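You operate a simulated robot arm through the tools that you are given. There is no shell and no other tool. Be economical: measure what you need, move in short steps, check, and stop when the job is done.

You run a simulated robot arm. Do the job below in one go: nothing can be reset, and whatever is moved stays where it is left.

## Task
Put the spice shaker from the dining table top and the polish jar in the washing-up bowl.
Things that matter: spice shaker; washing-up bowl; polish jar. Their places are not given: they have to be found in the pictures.

The check looks at the end state, three seconds after you hand in, the way a careful person would. Anything else that was tipped, shoved, dropped, spilled or broken makes it a failure.

## Robot
A 7-joint arm with a two-finger parallel gripper, fixed in place. Base frame: the origin is at the foot of the arm, x ahead of it, y to its left, z up; the work surface is at about z = 0. Units: mm, degrees, N and s.
With the tool pointing down near the work surface it reaches from about 240 to 620 mm from the base axis. Its first joint turns from -66.0 to 66.0 degrees. Payload 2.6 kg.
Tool frame: the origin (TCP) lies between the finger pads and is the grasp point; the fingertips stand 30 mm ahead of it; z points along the fingers, y is the line along which they close. Largest opening 94 mm; finger width 28, thickness 10; the body of the gripper, 50 by 96 mm, starts 55 mm behind the TCP.
Orientation is that of the tool frame in the base frame, as a unit quaternion [w, x, y, z]. With the fingers straight down and closing along the base's y, the tool's x points along the base's -x, its y along +y and its z along -z.

## Interface
- The arm moves only by the tool arm_command. Its argument "targets" is a list that holds one entry, the list of rows, each a list of 7 numbers: the closure, from 0 (fully open) to 1 (shut), then the shift along the tool's x, y, z in units of 20 mm (1.0 is 20 mm), then the turn, a rotation vector about the tool's x, y, z in units of 4 degrees (1.0 is 4 degrees). In form: [[[claw, tx, ty, tz, ax, ay, az], ...]]. A call has 1 to 10 rows; each row shifts and turns the commanded pose from where the row before left it, along the tool's axes as they then stand. A call with a number of a shift or a turn outside -1 to 1 is refused whole. Rows are played at 5 a second. More than 50 mm and 8.6 degrees between two rows, or a gripper value outside its range, and nothing of the call is played. A pose out of reach is approached as far as the arm can. The call stops where the force on the tool passes 40 N (or 10 N more than at its start, if that is more) or the arm is blocked; 0.2 s more then pass. Each finger travels about 72 mm/s and halts on what it meets, pressing with about 22 N; the grip force reading is that of the motor and also rises with nothing between the fingers. The clock runs only during rows and for 0.2 s after the last one: add rows that do not move to give the fingers time. It gives the time, the measured TCP pose, the force on the tool (base axes), the opening and the grip force at its end, in the units of the frame above (readings bear some noise).
- Cameras (640 x 400 px; columns grow to the right, rows downward): "scene" is fixed at [33.7, 438.2, 575.5]; the picture's right is [-0.66, -0.76, 0.00], its down [-0.37, 0.32, -0.87] and it looks along [0.66, -0.57, -0.49] (base axes); focal length 317 px, centre (320, 200). "wrist" rides on the gripper at [-37, 0, -58] in the tool frame; the picture's right is [0.00, -1.00, 0.00], its down [0.97, 0.00, -0.24] and it looks along [0.24, 0.00, 0.97] (tool axes); focal length 218 px, centre (320, 200).
- get_image(camera): a new picture of that camera. The clock stands still meanwhile.
- point_at(camera, pixels): for up to 12 pixels [column, row] of the newest picture of that camera ("zoom" is the newest enlarged one), the place [x, y, z] in the base frame of the surface seen there, good to about 2 mm, but the place of the scene camera against the robot may be out by one fixed shift of up to 25 mm in any direction. The clock stands still meanwhile.
- enlarge(camera, box): a new picture of the part [left, top, right, bottom] of that camera's present view, enlarged. The clock stands still meanwhile.
- close_job(): hands the job in; it is judged then, once.

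Work in short steps. Measure before you move; look again where a grasp or a placing could have gone wrong, and mend it. You have 60 turns and 26 pictures in all, those below and enlarged ones among them. Open the gripper and draw the arm clear of the work before you hand the job in, unless the task says otherwise; then end with one line.

The tools are called by a JSON object that holds its "method" and its "body". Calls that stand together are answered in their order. arm_command: Moves the arm, as the interface text tells. Its arguments: {"type":"object","properties":{"targets":{"type":"array"}},"required":["targets"]} The other tools are called the same way: get_image (camera) takes a picture; point_at (camera, pixels) gives the place of the surface under pixels of a picture; enlarge (camera, box) takes an enlarged picture of a part of a camera's view; close_job () hands the job in.

At the start:

```text
clock: 0.0
position: [372.4, 3.3, 386.2]
tool_rot: [0.0, -0.001, 1.0, 0.0]
contact_force: [0.1, -0.5, 1.1]
gripper_width: 93.8
grasp_force: 0.0
```

scene: 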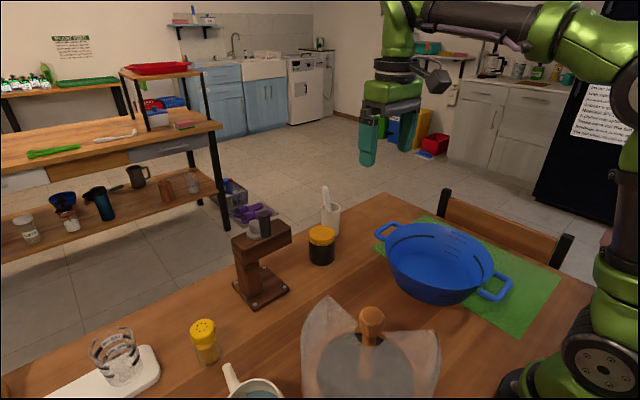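
wrist: 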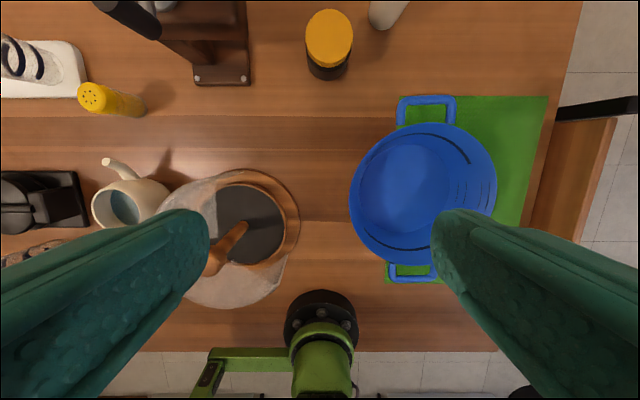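

The wrist view shows the yellow shaker at about (110,100), the yellow-lidded jar at (329,40) and the blue bowl at (423,195). I'll measure them in the wrist picture, which has no camera shift.

{"method": "point_at", "body": {"camera": "wrist", "pixels": [[92, 97], [125, 103], [143, 107], [329, 32], [328, 72], [405, 180], [423, 127], [352, 200], [496, 190], [415, 262], [230, 75], [380, 20]]}}

{"method": "enlarge", "body": {"camera": "scene", "box": [160, 180, 400, 398]}}

{"method": "point_at", "body": {"camera": "scene", "pixels": [[203, 328], [207, 350], [208, 362], [321, 233], [321, 255], [440, 265], [400, 235], [440, 228], [490, 265], [445, 300], [371, 315], [331, 210]]}}

```text
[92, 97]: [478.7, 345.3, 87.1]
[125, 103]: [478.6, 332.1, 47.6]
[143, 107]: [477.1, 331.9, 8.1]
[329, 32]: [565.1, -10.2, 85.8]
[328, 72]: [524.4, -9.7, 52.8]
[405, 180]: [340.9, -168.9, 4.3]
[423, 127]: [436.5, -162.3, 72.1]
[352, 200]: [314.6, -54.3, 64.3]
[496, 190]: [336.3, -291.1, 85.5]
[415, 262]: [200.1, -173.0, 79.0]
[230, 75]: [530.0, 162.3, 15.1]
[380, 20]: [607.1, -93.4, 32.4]
```

```text
1.83 times, centred on (280, 289) of scene
```

zoom: 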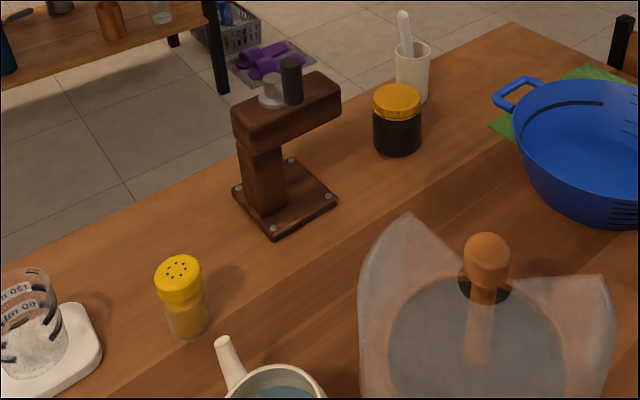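

```text
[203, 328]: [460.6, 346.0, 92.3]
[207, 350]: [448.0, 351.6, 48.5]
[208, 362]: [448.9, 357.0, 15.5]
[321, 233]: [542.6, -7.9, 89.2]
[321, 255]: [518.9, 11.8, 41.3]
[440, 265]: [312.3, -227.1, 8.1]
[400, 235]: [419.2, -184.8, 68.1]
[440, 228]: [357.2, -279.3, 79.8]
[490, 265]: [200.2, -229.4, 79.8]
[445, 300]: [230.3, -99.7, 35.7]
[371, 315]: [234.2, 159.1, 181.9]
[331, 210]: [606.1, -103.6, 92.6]
```

Jar centre is near (555,-10) and about 86 tall, the shaker near (475,340), and the bowl centre near (320,-170) with its rim at about 80. I'll move above the jar for a closer look.

{"method": "arm_command", "body": {"targets": [[[0, -0.925, -0.08, 0.9, 0, 0, 0], [0, -0.925, -0.08, 0.9, 0, 0, 0], [0, -0.925, -0.08, 0.9, 0, 0, 0], [0, -0.925, -0.08, 0.9, 0, 0, 0], [0, -0.925, -0.08, 0.9, 0, 0, 0], [0, -0.925, -0.08, 0.9, 0, 0, 0], [0, -0.925, -0.08, 0.9, 0, 0, 0], [0, -0.925, -0.08, 0.9, 0, 0, 0], [0, 0, 0, 0, 0, 0, 0]]]}}

{"method": "get_image", "body": {"camera": "wrist"}}

```text
clock: 2.0
position: [518.6, -7.2, 243.8]
tool_rot: [0.001, 0.001, 1.0, 0.001]
contact_force: [-0.7, -0.6, 0.3]
gripper_width: 94.1
grasp_force: 0.0
```

```text
22 pictures are left
```

wrist: 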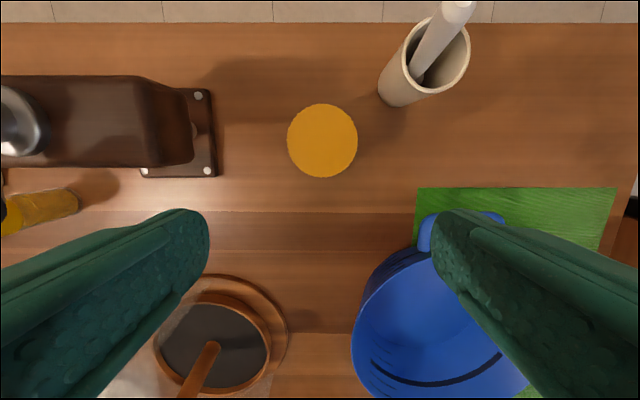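

The jar lid is seen at (322,140). I'll measure its edges, the cup and the grinder.

{"method": "point_at", "body": {"camera": "wrist", "pixels": [[322, 140], [290, 140], [354, 140], [322, 107], [322, 174], [385, 90], [412, 50], [395, 105], [192, 130], [214, 150], [425, 235], [70, 205]]}}

```text
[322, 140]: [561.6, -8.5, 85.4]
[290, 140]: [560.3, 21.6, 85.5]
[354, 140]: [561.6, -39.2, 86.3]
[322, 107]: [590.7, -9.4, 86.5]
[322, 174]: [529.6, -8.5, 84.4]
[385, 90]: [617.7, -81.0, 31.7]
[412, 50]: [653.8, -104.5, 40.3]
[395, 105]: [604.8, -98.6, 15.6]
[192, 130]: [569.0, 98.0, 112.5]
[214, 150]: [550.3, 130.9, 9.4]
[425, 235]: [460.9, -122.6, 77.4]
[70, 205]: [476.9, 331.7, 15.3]
```

The lid is about 66 mm across, centred near (560,-9). I'll align above it and go partway down.

{"method": "arm_command", "body": {"targets": [[[0, -0.7, -0.03, 0, 0, 0, 0], [0, -0.7, -0.03, 0, 0, 0, 0], [0, -0.68, -0.03, 0.5, 0, 0, 0], [0, 0, 0, 1, 0, 0, 0], [0, 0, 0, 1, 0, 0, 0], [0, 0, 0, 1, 0, 0, 0], [0, 0, 0, 1, 0, 0, 0], [0, 0, 0, 0, 0, 0, 0]]]}}

{"method": "get_image", "body": {"camera": "wrist"}}

```text
clock: 3.8
position: [561.5, -11.4, 151.2]
tool_rot: [0.0, -0.001, 1.0, 0.0]
contact_force: [-0.2, 0.1, 0.3]
gripper_width: 94.0
grasp_force: 0.1
```

```text
21 pictures are left
```

wrist: 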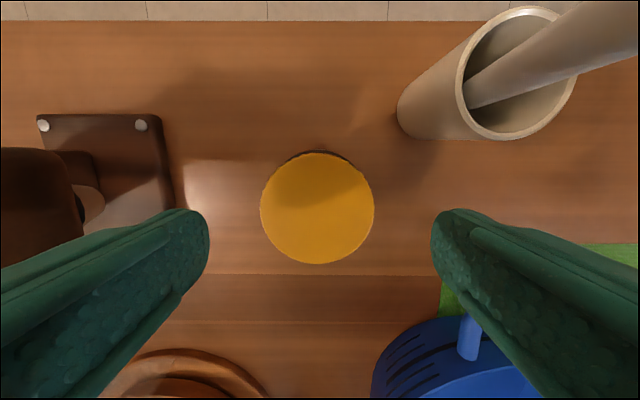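

The jar is centred between the fingers and nothing stands in their way. I'll go down to z≈53 and close.

{"method": "arm_command", "body": {"targets": [[[0, 0, 0.08, 1, 0, 0, 0], [0, 0, 0, 1, 0, 0, 0], [0, 0, 0, 1, 0, 0, 0], [0, 0, 0, 1, 0, 0, 0], [0, 0, 0, 0.9, 0, 0, 0], [0, 0, 0, 0, 0, 0, 0], [1, 0, 0, 0, 0, 0, 0], [1, 0, 0, 0, 0, 0, 0], [1, 0, 0, 0, 0, 0, 0]]]}}

```text
clock: 5.8
position: [561.5, -7.3, 55.2]
tool_rot: [0.0, 0.0, 1.0, -0.001]
contact_force: [0.3, -0.2, 0.0]
gripper_width: 71.7
grasp_force: 22.1
```

The grip holds at 71.7 mm with 22 N. Lifting.

{"method": "arm_command", "body": {"targets": [[[1, 0, 0, -0.5, 0, 0, 0], [1, 0, 0, -1, 0, 0, 0], [1, 0, 0, -1, 0, 0, 0], [1, 0, 0, -1, 0, 0, 0], [1, 0, 0, -1, 0, 0, 0], [1, 0, 0, -1, 0, 0, 0], [1, 0, 0, -1, 0, 0, 0], [1, 0, 0, -1, 0, 0, 0], [1, 0, 0, 0, 0, 0, 0]]]}}

{"method": "point_at", "body": {"camera": "scene", "pixels": [[376, 255], [390, 240], [430, 222], [470, 232], [492, 262], [487, 290], [440, 305], [400, 285], [430, 250], [470, 250], [430, 285], [465, 290]]}}

```text
clock: 7.8
position: [560.0, -10.3, 203.3]
tool_rot: [-0.001, 0.0, 1.0, 0.0]
contact_force: [-0.4, 0.7, -2.5]
gripper_width: 66.7
grasp_force: 21.7
```

```text
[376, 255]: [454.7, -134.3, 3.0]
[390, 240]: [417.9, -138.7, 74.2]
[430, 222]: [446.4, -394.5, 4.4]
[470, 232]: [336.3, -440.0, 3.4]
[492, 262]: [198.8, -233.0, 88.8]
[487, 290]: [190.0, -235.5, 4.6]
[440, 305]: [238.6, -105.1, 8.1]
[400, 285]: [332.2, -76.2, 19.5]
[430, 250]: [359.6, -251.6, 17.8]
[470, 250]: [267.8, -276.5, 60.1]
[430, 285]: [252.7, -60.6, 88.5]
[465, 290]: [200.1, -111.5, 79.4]
```

The opening dropped to 66.7, so I'll check the jar in the scene view.

{"method": "get_image", "body": {"camera": "scene"}}

{"method": "get_image", "body": {"camera": "wrist"}}

```text
20 pictures are left
```

scene: 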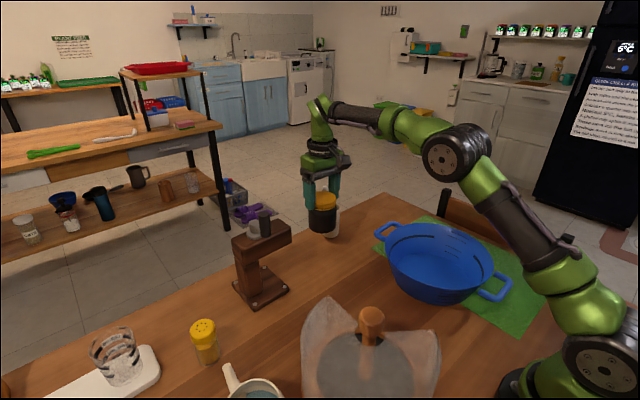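

```text
19 pictures are left
```

wrist: 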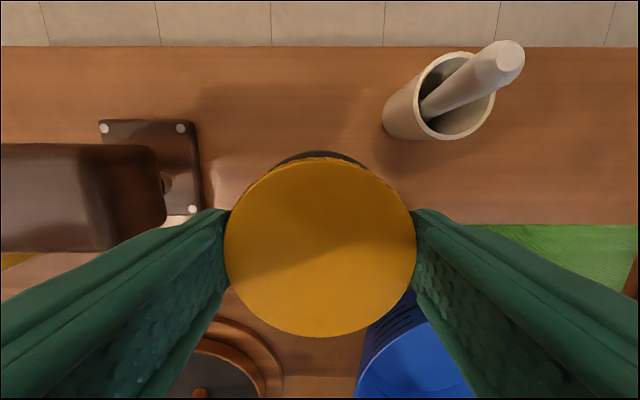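

The jar is held upright and centred. I'll carry it over the front part of the bowl at z≈200; the jar bottom at about 150 clears the rim at about 88.

{"method": "arm_command", "body": {"targets": [[[1, 1, -0.81, 0, 0, 0, 0], [1, 1, -0.81, 0, 0, 0, 0], [1, 1, -0.81, 0, 0, 0, 0], [1, 1, -0.81, 0, 0, 0, 0], [1, 1, -0.81, 0, 0, 0, 0], [1, 1, -0.81, 0, 0, 0, 0], [1, 1, -0.81, 0, 0, 0, 0], [1, 1, -0.81, 0, 0, 0, 0], [1, 1, -0.81, 0, 0, 0, 0], [1, 1, -0.81, 0, 0, 0, 0]], [[1, 0.25, 0, 0, 0, 0, 0]]]}}

{"method": "get_image", "body": {"camera": "wrist"}}

```text
refused: targets must be a list of 1 entries
```

```text
18 pictures are left
```

wrist: 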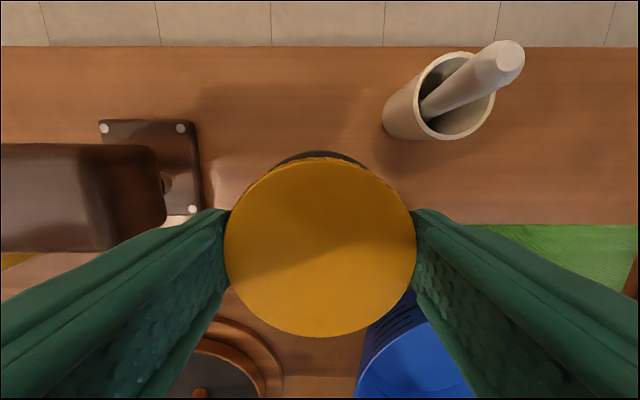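

The call was refused because it held two lists, so nothing moved. I'll resend it as one list of rows.

{"method": "arm_command", "body": {"targets": [[[1, 1, -0.81, 0, 0, 0, 0], [1, 1, -0.81, 0, 0, 0, 0], [1, 1, -0.81, 0, 0, 0, 0], [1, 1, -0.81, 0, 0, 0, 0], [1, 1, -0.81, 0, 0, 0, 0], [1, 1, -0.81, 0, 0, 0, 0], [1, 1, -0.81, 0, 0, 0, 0], [1, 1, -0.81, 0, 0, 0, 0], [1, 1, -0.81, 0, 0, 0, 0], [1, 1, -0.81, 0, 0, 0, 0]]]}}

{"method": "get_image", "body": {"camera": "wrist"}}

{"method": "get_image", "body": {"camera": "scene"}}

```text
clock: 10.0
position: [360.6, -172.7, 203.8]
tool_rot: [0.0, 0.0, 1.0, 0.001]
contact_force: [-0.3, 1.4, -1.7]
gripper_width: 66.8
grasp_force: 21.9
```

```text
17 pictures are left
```

wrist: 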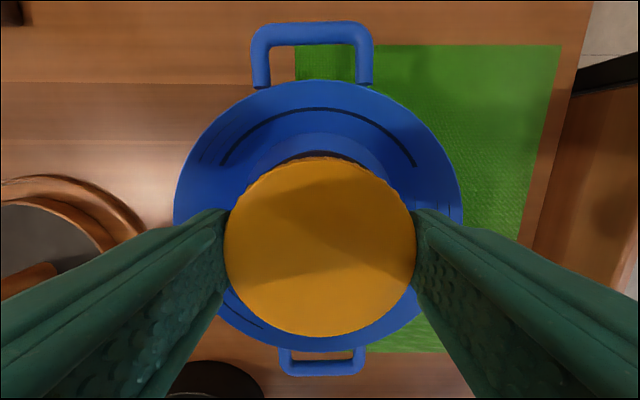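

```text
16 pictures are left
```

scene: 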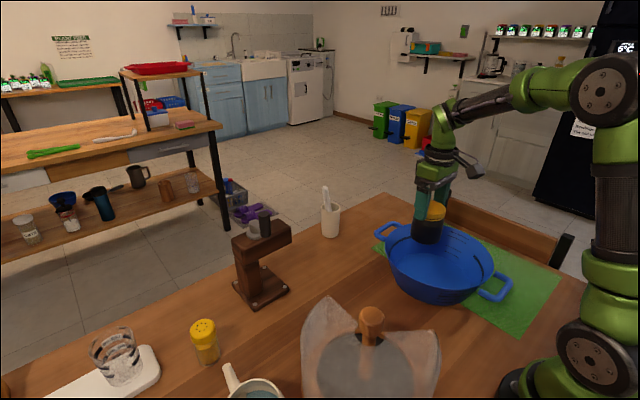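

The jar hangs over the bowl. I'll measure the rim and the floor edge in the wrist view.

{"method": "point_at", "body": {"camera": "wrist", "pixels": [[318, 82], [318, 100], [318, 125], [318, 136], [318, 146], [176, 210], [205, 210], [460, 200], [440, 200], [318, 350], [270, 160], [370, 160]]}}

```text
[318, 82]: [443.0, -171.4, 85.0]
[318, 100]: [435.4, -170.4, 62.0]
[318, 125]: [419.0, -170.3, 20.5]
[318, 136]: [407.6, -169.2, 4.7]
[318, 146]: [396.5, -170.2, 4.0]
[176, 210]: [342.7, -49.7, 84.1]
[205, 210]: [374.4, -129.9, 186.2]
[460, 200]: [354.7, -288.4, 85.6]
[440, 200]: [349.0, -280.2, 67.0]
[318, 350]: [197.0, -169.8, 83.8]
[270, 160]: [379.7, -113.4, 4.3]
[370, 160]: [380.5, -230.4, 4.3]
```

The bowl centre is about (320,-170), with a floor radius of about 88 at z≈4. The jar at x≈361 fits, so I'll lower to TCP z≈61.

{"method": "arm_command", "body": {"targets": [[[1, 0, 0.1, 1, 0, 0, 0], [1, 0, 0, 1, 0, 0, 0], [1, 0, 0, 1, 0, 0, 0], [1, 0, 0, 1, 0, 0, 0], [1, 0, 0, 1, 0, 0, 0], [1, 0, 0, 1, 0, 0, 0], [1, 0, 0, 0.8, 0, 0, 0], [1, 0, 0, 0.3, 0, 0, 0], [1, 0, 0, 0, 0, 0, 0]]]}}

```text
clock: 11.4
position: [366.0, -171.2, 94.5]
tool_rot: [0.008, 0.0, 1.0, -0.004]
contact_force: [-0.2, 0.3, 0.2]
gripper_width: 70.2
grasp_force: 22.1
stopped in row 7: the force on the tool passed its limit (the readings are from after the stop); the commanded pose is now the measured one
```

It stopped early at z 94.5 with the opening changed to 70.2. I'll look before going on.

{"method": "get_image", "body": {"camera": "wrist"}}

{"method": "enlarge", "body": {"camera": "scene", "box": [360, 150, 540, 320]}}

```text
15 pictures are left
```

wrist: 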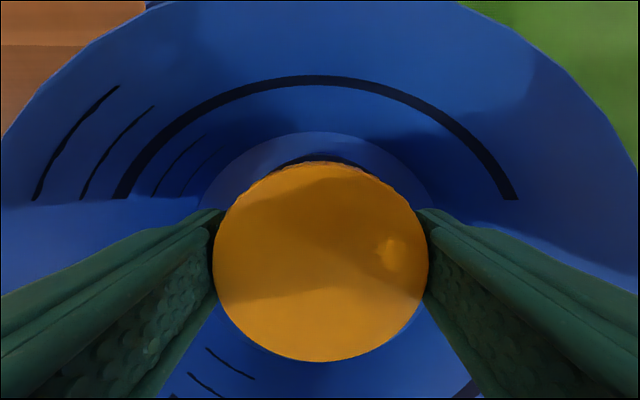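

```text
2.35 times, centred on (450, 235) of scene
```

zoom: 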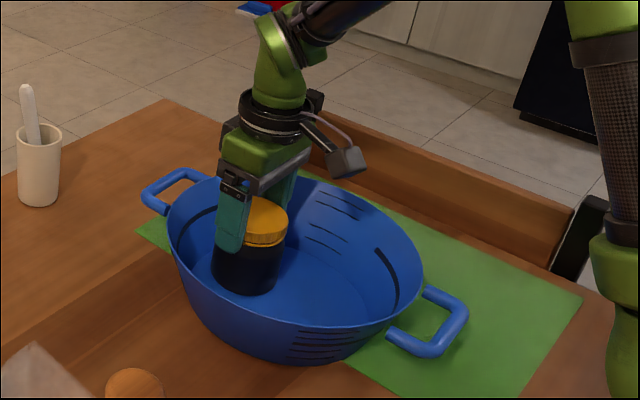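

The jar appears to be near the floor already. I'll measure the lid height.

{"method": "point_at", "body": {"camera": "wrist", "pixels": [[320, 180], [320, 260], [320, 345], [230, 260], [410, 260], [320, 152], [320, 135]]}}

```text
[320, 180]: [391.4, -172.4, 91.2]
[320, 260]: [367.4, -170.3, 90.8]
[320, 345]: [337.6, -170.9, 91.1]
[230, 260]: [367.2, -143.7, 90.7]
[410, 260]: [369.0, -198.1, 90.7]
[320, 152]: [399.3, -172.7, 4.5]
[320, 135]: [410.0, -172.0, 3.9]
```

The lid top is at z 91 and flat, so the jar is standing on the bowl floor at (365,-171). I'll open and rise.

{"method": "arm_command", "body": {"targets": [[[0, 0, 0, 0, 0, 0, 0], [0, 0, 0, 0, 0, 0, 0], [0, 0, 0, 0, 0, 0, 0], [0, 0, 0, -1, 0, 0, 0], [0, 0, 0, -1, 0, 0, 0], [0, 0, 0, -1, 0, 0, 0], [0, 0, 0, -1, 0, 0, 0], [0, 0, 0, -1, 0, 0, 0], [0, 0, 0, -1, 0, 0, 0], [0, 0, 0, -1, 0, 0, 0]]]}}

{"method": "get_image", "body": {"camera": "wrist"}}

```text
clock: 13.6
position: [363.1, -170.3, 234.8]
tool_rot: [0.008, 0.001, 1.0, -0.004]
contact_force: [-0.7, 0.1, 0.5]
gripper_width: 93.6
grasp_force: 0.1
```

```text
13 pictures are left
```

wrist: 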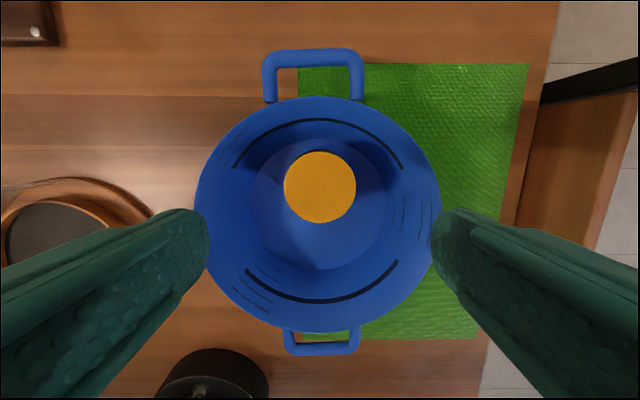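

The jar stands upright in the bowl. Now I'll travel toward the shaker at a raised height, between the grinder and the glass cover.

{"method": "arm_command", "body": {"targets": [[[0, 0, 0, -1, 0, 0, 0], [0, -0.1, 1, -1, 0, 0, 0], [0, -0.1, 1, -0.5, 0, 0, 0], [0, -0.1, 1, 0, 0, 0, 0], [0, -0.1, 1, 0, 0, 0, 0], [0, -0.1, 1, 0, 0, 0, 0], [0, -0.1, 1, 0, 0, 0, 0], [0, -0.1, 1, 0, 0, 0, 0], [0, -0.1, 1, 0, 0, 0, 0], [0, -0.1, 1, 0, 0, 0, 0]]]}}

{"method": "arm_command", "body": {"targets": [[[0, -0.15, 1, 0, 0, 0, 0], [0, -0.15, 1, 0, 0, 0, 0], [0, -0.15, 1, 0, 0, 0, 0], [0, -0.15, 1, 0, 0, 0, 0], [0, -0.15, 1, 0, 0, 0, 0], [0, -0.15, 1, 0, 0, 0, 0], [0, -0.15, 1, 0, 0, 0, 0], [0, -0.15, 1, 0, 0, 0, 0], [0, -0.15, 1, 0, 0, 0, 0], [0, -0.15, 1, 0, 0, 0, 0]]]}}

{"method": "arm_command", "body": {"targets": [[[0, -0.2, 1, 0, 0, 0, 0], [0, -0.2, 1, 0, 0, 0, 0], [0, -0.2, 1, 0, 0, 0, 0], [0, -0.2, 1, 0, 0, 0, 0], [0, -0.2, 1, 0, 0, 0, 0], [0, -0.2, 0, 0, 0, 0, 0], [0, 0, 0, 0, 0, 0, 0]]]}}

{"method": "get_image", "body": {"camera": "wrist"}}

```text
clock: 15.8
position: [379.1, 10.6, 284.0]
tool_rot: [0.008, 0.0, 1.0, -0.003]
contact_force: [0.0, 0.6, 0.8]
gripper_width: 94.1
grasp_force: 0.0
```

```text
clock: 18.0
position: [409.7, 208.1, 284.0]
tool_rot: [0.007, 0.0, 1.0, -0.004]
contact_force: [-0.3, 0.2, -0.1]
gripper_width: 93.9
grasp_force: 0.1
```

```text
clock: 19.6
position: [436.1, 310.2, 282.0]
tool_rot: [0.008, 0.0, 1.0, -0.003]
contact_force: [-0.4, -0.3, 0.2]
gripper_width: 94.0
grasp_force: 0.2
```

```text
12 pictures are left
```

wrist: 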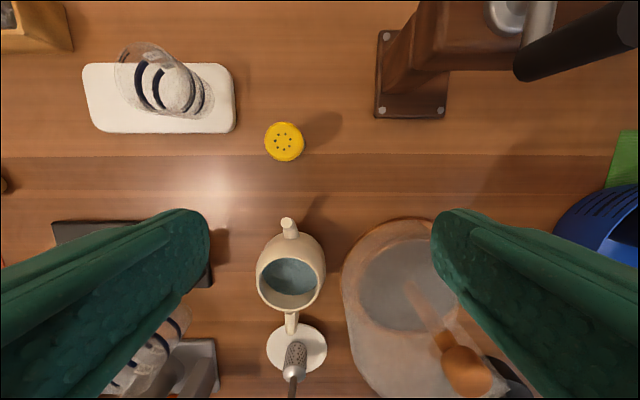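

The shaker is at (284,141), with the scale at its left and the jug below it. I'll measure the clearances.

{"method": "point_at", "body": {"camera": "wrist", "pixels": [[285, 142], [267, 142], [301, 142], [285, 125], [285, 158], [232, 115], [205, 85], [210, 130], [287, 222], [376, 110], [425, 60], [290, 240]]}}

```text
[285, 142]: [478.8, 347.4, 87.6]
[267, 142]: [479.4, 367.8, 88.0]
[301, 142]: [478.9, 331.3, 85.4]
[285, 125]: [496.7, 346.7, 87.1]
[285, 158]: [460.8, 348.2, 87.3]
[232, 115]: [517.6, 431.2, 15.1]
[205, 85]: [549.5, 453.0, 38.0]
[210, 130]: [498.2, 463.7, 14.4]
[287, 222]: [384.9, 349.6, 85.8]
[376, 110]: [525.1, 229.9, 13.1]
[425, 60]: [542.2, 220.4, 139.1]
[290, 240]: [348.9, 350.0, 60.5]
```

The shaker is centred at (478,349), about 38 mm wide and 88 tall. The scale edge at y≈431 and the jug spout at x≈385 leave room. I'll align, partly close to about 70 mm, fix the 0.9° tilt and descend to about 140.

{"method": "arm_command", "body": {"targets": [[[0.25, -0.7, 0.65, 0, 0, 0.23, 0], [0.25, -0.7, 0.65, 0, 0, 0, 0], [0.25, -0.7, 0.65, 0, 0, 0, 0], [0.25, 0, 0, 1, 0, 0, 0], [0.25, 0, 0, 1, 0, 0, 0], [0.25, 0, 0, 1, 0, 0, 0], [0.25, 0, 0, 1, 0, 0, 0], [0.25, 0, 0, 1, 0, 0, 0], [0.25, 0, 0, 1, 0, 0, 0], [0.25, 0, 0, 1, 0, 0, 0]]]}}

{"method": "get_image", "body": {"camera": "wrist"}}

```text
clock: 21.8
position: [451.2, 329.2, 141.6]
tool_rot: [0.0, 0.0, 1.0, -0.003]
contact_force: [0.6, -0.4, -0.4]
gripper_width: 70.6
grasp_force: 0.0
out of reach, approached as far as the arm can: row 2, 3
```

```text
11 pictures are left
```

wrist: 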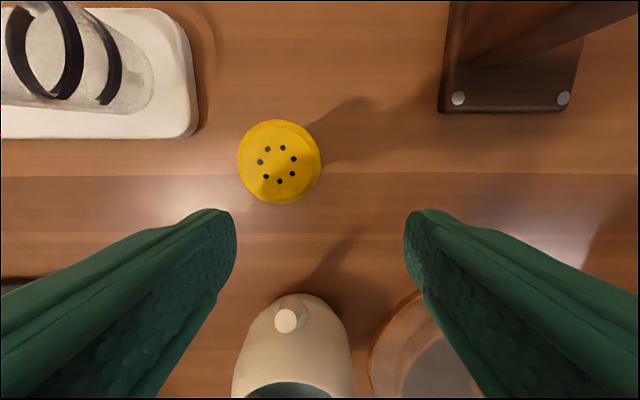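

The reach limit at height cut the sideways move short at (451,329). The reach is larger here, so I'll finish aligning at this height.

{"method": "arm_command", "body": {"targets": [[[0.25, -0.68, 0.5, 0, 0, 0, 0], [0.25, -0.67, 0.5, 0, 0, 0, 0], [0.25, 0, 0, 0, 0, 0, 0]]]}}

{"method": "get_image", "body": {"camera": "wrist"}}

```text
clock: 22.6
position: [477.7, 347.7, 139.8]
tool_rot: [0.001, 0.001, 1.0, -0.003]
contact_force: [-0.6, 0.0, -0.3]
gripper_width: 70.3
grasp_force: 0.0
```

```text
10 pictures are left
```

wrist: 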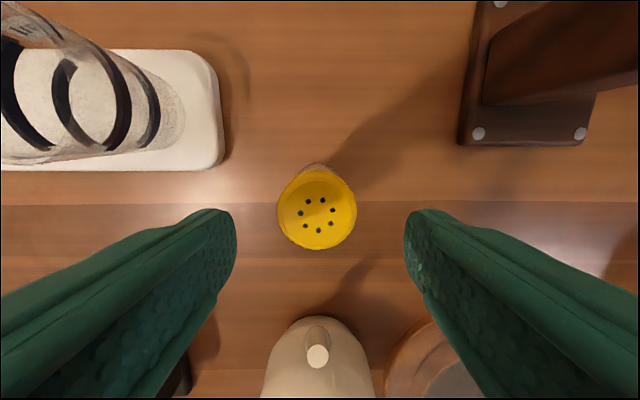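

The shaker is now centred between the fingers and the way is clear. I'll descend to z≈47 and close.

{"method": "arm_command", "body": {"targets": [[[0.25, 0, 0, 1, 0, 0, 0], [0.25, 0, 0, 1, 0, 0, 0], [0.25, 0, 0, 1, 0, 0, 0], [0.25, 0, 0, 1, 0, 0, 0], [0.25, 0, 0, 0.6, 0, 0, 0], [0.25, 0, 0, 0, 0, 0, 0], [1, 0, 0, 0, 0, 0, 0], [1, 0, 0, 0, 0, 0, 0], [1, 0, 0, 0, 0, 0, 0], [1, 0, 0, 0, 0, 0, 0]]]}}

```text
clock: 24.8
position: [480.5, 347.4, 48.7]
tool_rot: [0.0, 0.0, 1.0, -0.003]
contact_force: [-0.6, 0.4, -0.2]
gripper_width: 42.0
grasp_force: 22.1
```

Gripped at 42 mm with 22 N. I'll lift straight up to about 145.

{"method": "arm_command", "body": {"targets": [[[1, 0, 0, -0.5, 0, 0, 0], [1, 0, 0, -0.7, 0, 0, 0], [1, 0, 0, -0.7, 0, 0, 0], [1, 0, 0, -1, 0, 0, 0], [1, 0, 0, -1, 0, 0, 0], [1, 0, 0, -1, 0, 0, 0], [1, 0, 0, 0, 0, 0, 0]]]}}

{"method": "get_image", "body": {"camera": "wrist"}}

```text
clock: 26.4
position: [479.5, 350.9, 146.1]
tool_rot: [0.001, 0.001, 1.0, -0.004]
contact_force: [0.2, 0.2, 0.1]
gripper_width: 41.8
grasp_force: 21.7
```

```text
9 pictures are left
```

wrist: 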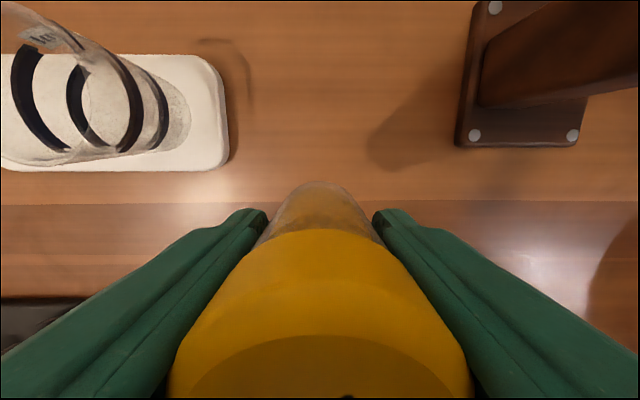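

The shaker is held. I'll rise while drawing back, then travel along x≈420 between the grinder and the glass cover.

{"method": "arm_command", "body": {"targets": [[[1, 0.6, -0.8, -1, 0, 0, 0], [1, 0.6, -0.8, -1, 0, 0, 0], [1, 0.6, -0.8, -1, 0, 0, 0], [1, 0.6, -0.8, -1, 0, 0, 0], [1, 0.6, -0.8, -1, 0, 0, 0], [1, 0, -1, 0, 0, 0, 0], [1, 0, -1, 0, 0, 0, 0], [1, 0, -1, 0, 0, 0, 0], [1, 0, -1, 0, 0, 0, 0], [1, 0, -1, 0, 0, 0, 0]]]}}

{"method": "arm_command", "body": {"targets": [[[1, 0, -1, 0, 0, 0, 0], [1, 0, -1, 0, 0, 0, 0], [1, 0, -1, 0, 0, 0, 0], [1, 0, -1, 0, 0, 0, 0], [1, 0, -1, 0, 0, 0, 0], [1, 0, -1, 0, 0, 0, 0], [1, 0, -1, 0, 0, 0, 0], [1, 0, -1, 0, 0, 0, 0], [1, 0, -1, 0, 0, 0, 0], [1, 0, 0, 0, 0, 0, 0]]]}}

{"method": "get_image", "body": {"camera": "scene"}}

```text
clock: 28.6
position: [419.6, 169.4, 247.5]
tool_rot: [0.0, 0.0, 1.0, -0.002]
contact_force: [-0.3, -0.4, -1.5]
gripper_width: 41.4
grasp_force: 22.2
```

```text
clock: 30.8
position: [419.5, -11.4, 249.3]
tool_rot: [0.001, 0.0, 1.0, -0.003]
contact_force: [0.0, -1.0, -1.3]
gripper_width: 41.9
grasp_force: 21.7
```

```text
8 pictures are left
```

scene: 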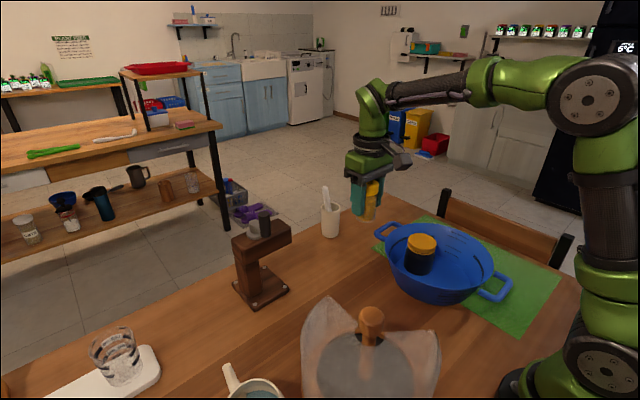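

The shaker hangs upright and everything else is undisturbed. I'll carry it over the free near side of the bowl at (278,-170).

{"method": "arm_command", "body": {"targets": [[[1, 0.783, -0.883, 0, 0, 0, 0], [1, 0.783, -0.883, 0, 0, 0, 0], [1, 0.783, -0.883, 0, 0, 0, 0], [1, 0.783, -0.883, 0, 0, 0, 0], [1, 0.783, -0.883, 0, 0, 0, 0], [1, 0.783, -0.883, 0, 0, 0, 0], [1, 0.783, -0.883, 0, 0, 0, 0], [1, 0.783, -0.883, 0, 0, 0, 0], [1, 0.783, -0.883, 0, 0, 0, 0], [1, 0, 0, 0, 0, 0, 0]]]}}

{"method": "get_image", "body": {"camera": "wrist"}}

```text
clock: 33.0
position: [279.6, -170.3, 252.3]
tool_rot: [0.001, 0.0, 1.0, -0.002]
contact_force: [0.1, -0.5, -1.2]
gripper_width: 41.8
grasp_force: 21.9
```

```text
7 pictures are left
```

wrist: 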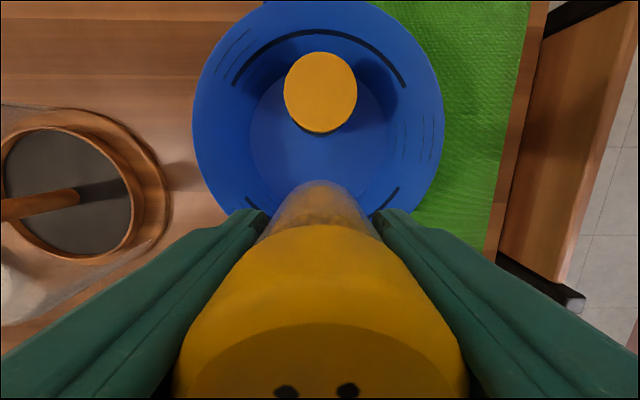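

The jar stands clear ahead and the floor below is free. I'll lower to about 92 first.

{"method": "arm_command", "body": {"targets": [[[1, 0, 0, 1, 0, 0, 0], [1, 0, 0, 1, 0, 0, 0], [1, 0, 0, 1, 0, 0, 0], [1, 0, 0, 1, 0, 0, 0], [1, 0, 0, 1, 0, 0, 0], [1, 0, 0, 1, 0, 0, 0], [1, 0, 0, 1, 0, 0, 0], [1, 0, 0, 1, 0, 0, 0], [1, 0, 0, 0, 0, 0, 0]]]}}

{"method": "get_image", "body": {"camera": "wrist"}}

{"method": "enlarge", "body": {"camera": "scene", "box": [360, 150, 540, 320]}}

```text
clock: 35.0
position: [277.7, -171.0, 91.2]
tool_rot: [0.0, 0.0, 1.0, -0.003]
contact_force: [-0.5, 0.2, -0.7]
gripper_width: 41.5
grasp_force: 21.7
```

```text
6 pictures are left
```

wrist: 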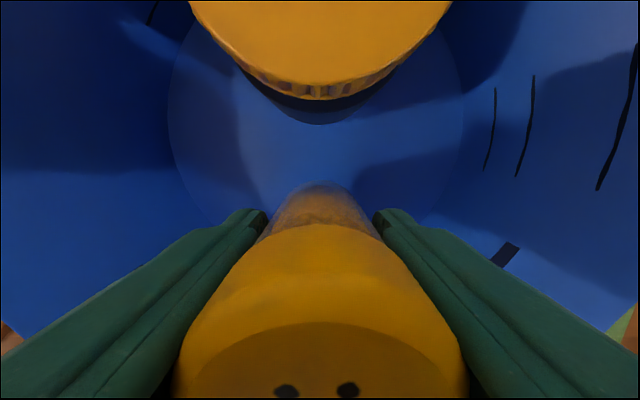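

```text
2.35 times, centred on (450, 235) of scene
```

zoom: 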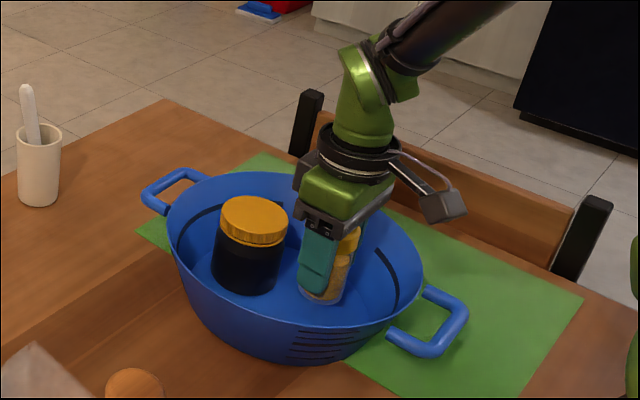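

There's clearance all around, so I'll lower slowly the last ~38 mm.

{"method": "arm_command", "body": {"targets": [[[1, 0, 0, 0.5, 0, 0, 0], [1, 0, 0, 0.5, 0, 0, 0], [1, 0, 0, 0.4, 0, 0, 0], [1, 0, 0, 0.25, 0, 0, 0], [1, 0, 0, 0.2, 0, 0, 0], [1, 0, 0, 0.1, 0, 0, 0], [1, 0, 0, 0, 0, 0, 0]]]}}

```text
clock: 36.6
position: [278.6, -171.0, 51.7]
tool_rot: [0.001, 0.0, 1.0, -0.004]
contact_force: [1.3, 3.3, 17.9]
gripper_width: 41.4
grasp_force: 21.6
```

The 18 N upward force shows the shaker is on the floor. I'll open and rise.

{"method": "arm_command", "body": {"targets": [[[0.3, 0, 0, 0, 0, 0, 0], [0.3, 0, 0, 0, 0, 0, 0], [0.3, 0, 0, -0.5, 0, 0, 0], [0.3, 0, 0, -1, 0, 0, 0], [0.3, 0, 0, -1, 0, 0, 0], [0.3, 0, 0, -1, 0, 0, 0], [0.3, 0, 0, -1, 0, 0, 0], [0.3, 0, 0, -1, 0, 0, 0], [0.3, 0, 0, -1, 0, 0, 0], [0.3, 0, 0, -1, 0, 0, 0]]]}}

{"method": "arm_command", "body": {"targets": [[[0, -0.5, 0.3, -1, 0, 0, 0], [0, -0.5, 0.5, -1, 0, 0, 0], [0, -0.5, 1, -1, 0, 0, 0], [0, -0.5, 1, -1, 0, 0, 0], [0, -0.5, 1, 0, 0, 0, 0], [0, 0, 1, 0, 0, 0, 0], [0, 0, 1, 0, 0, 0, 0], [0, 0, 0, 0, 0, 0, 0]]]}}

{"method": "get_image", "body": {"camera": "scene"}}

{"method": "get_image", "body": {"camera": "wrist"}}

```text
clock: 38.8
position: [279.1, -168.9, 202.7]
tool_rot: [-0.001, 0.0, 1.0, -0.003]
contact_force: [-0.1, -0.2, 0.6]
gripper_width: 65.9
grasp_force: 0.1
```

```text
clock: 40.6
position: [325.8, -55.6, 281.1]
tool_rot: [-0.001, 0.0, 1.0, -0.004]
contact_force: [-0.8, 0.1, -0.4]
gripper_width: 94.1
grasp_force: 0.0
```

```text
4 pictures are left
```

scene: 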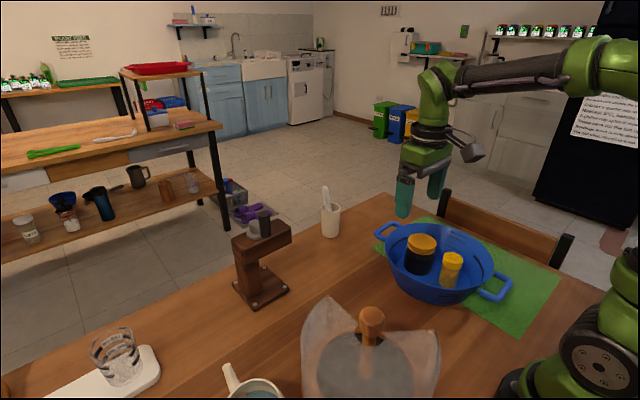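

```text
3 pictures are left
```

wrist: 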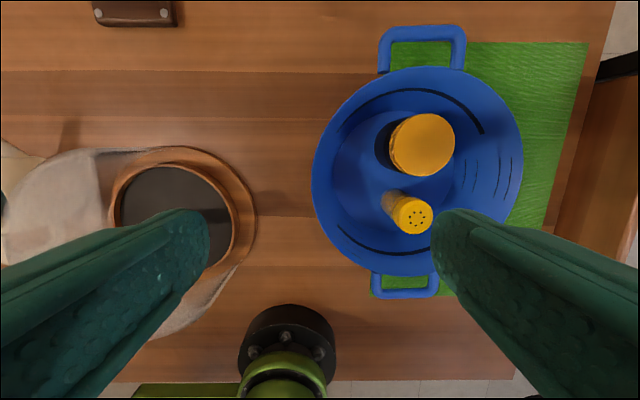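

Both items stand upright in the bowl, the gripper is open and clear, and everything else is in place. I'll hand the job in.

{"method": "close_job", "body": {}}

```text
The job is handed in.
```

The spice shaker and the polish jar are both standing upright in the washing-up bowl, and nothing else was disturbed in the last pictures.
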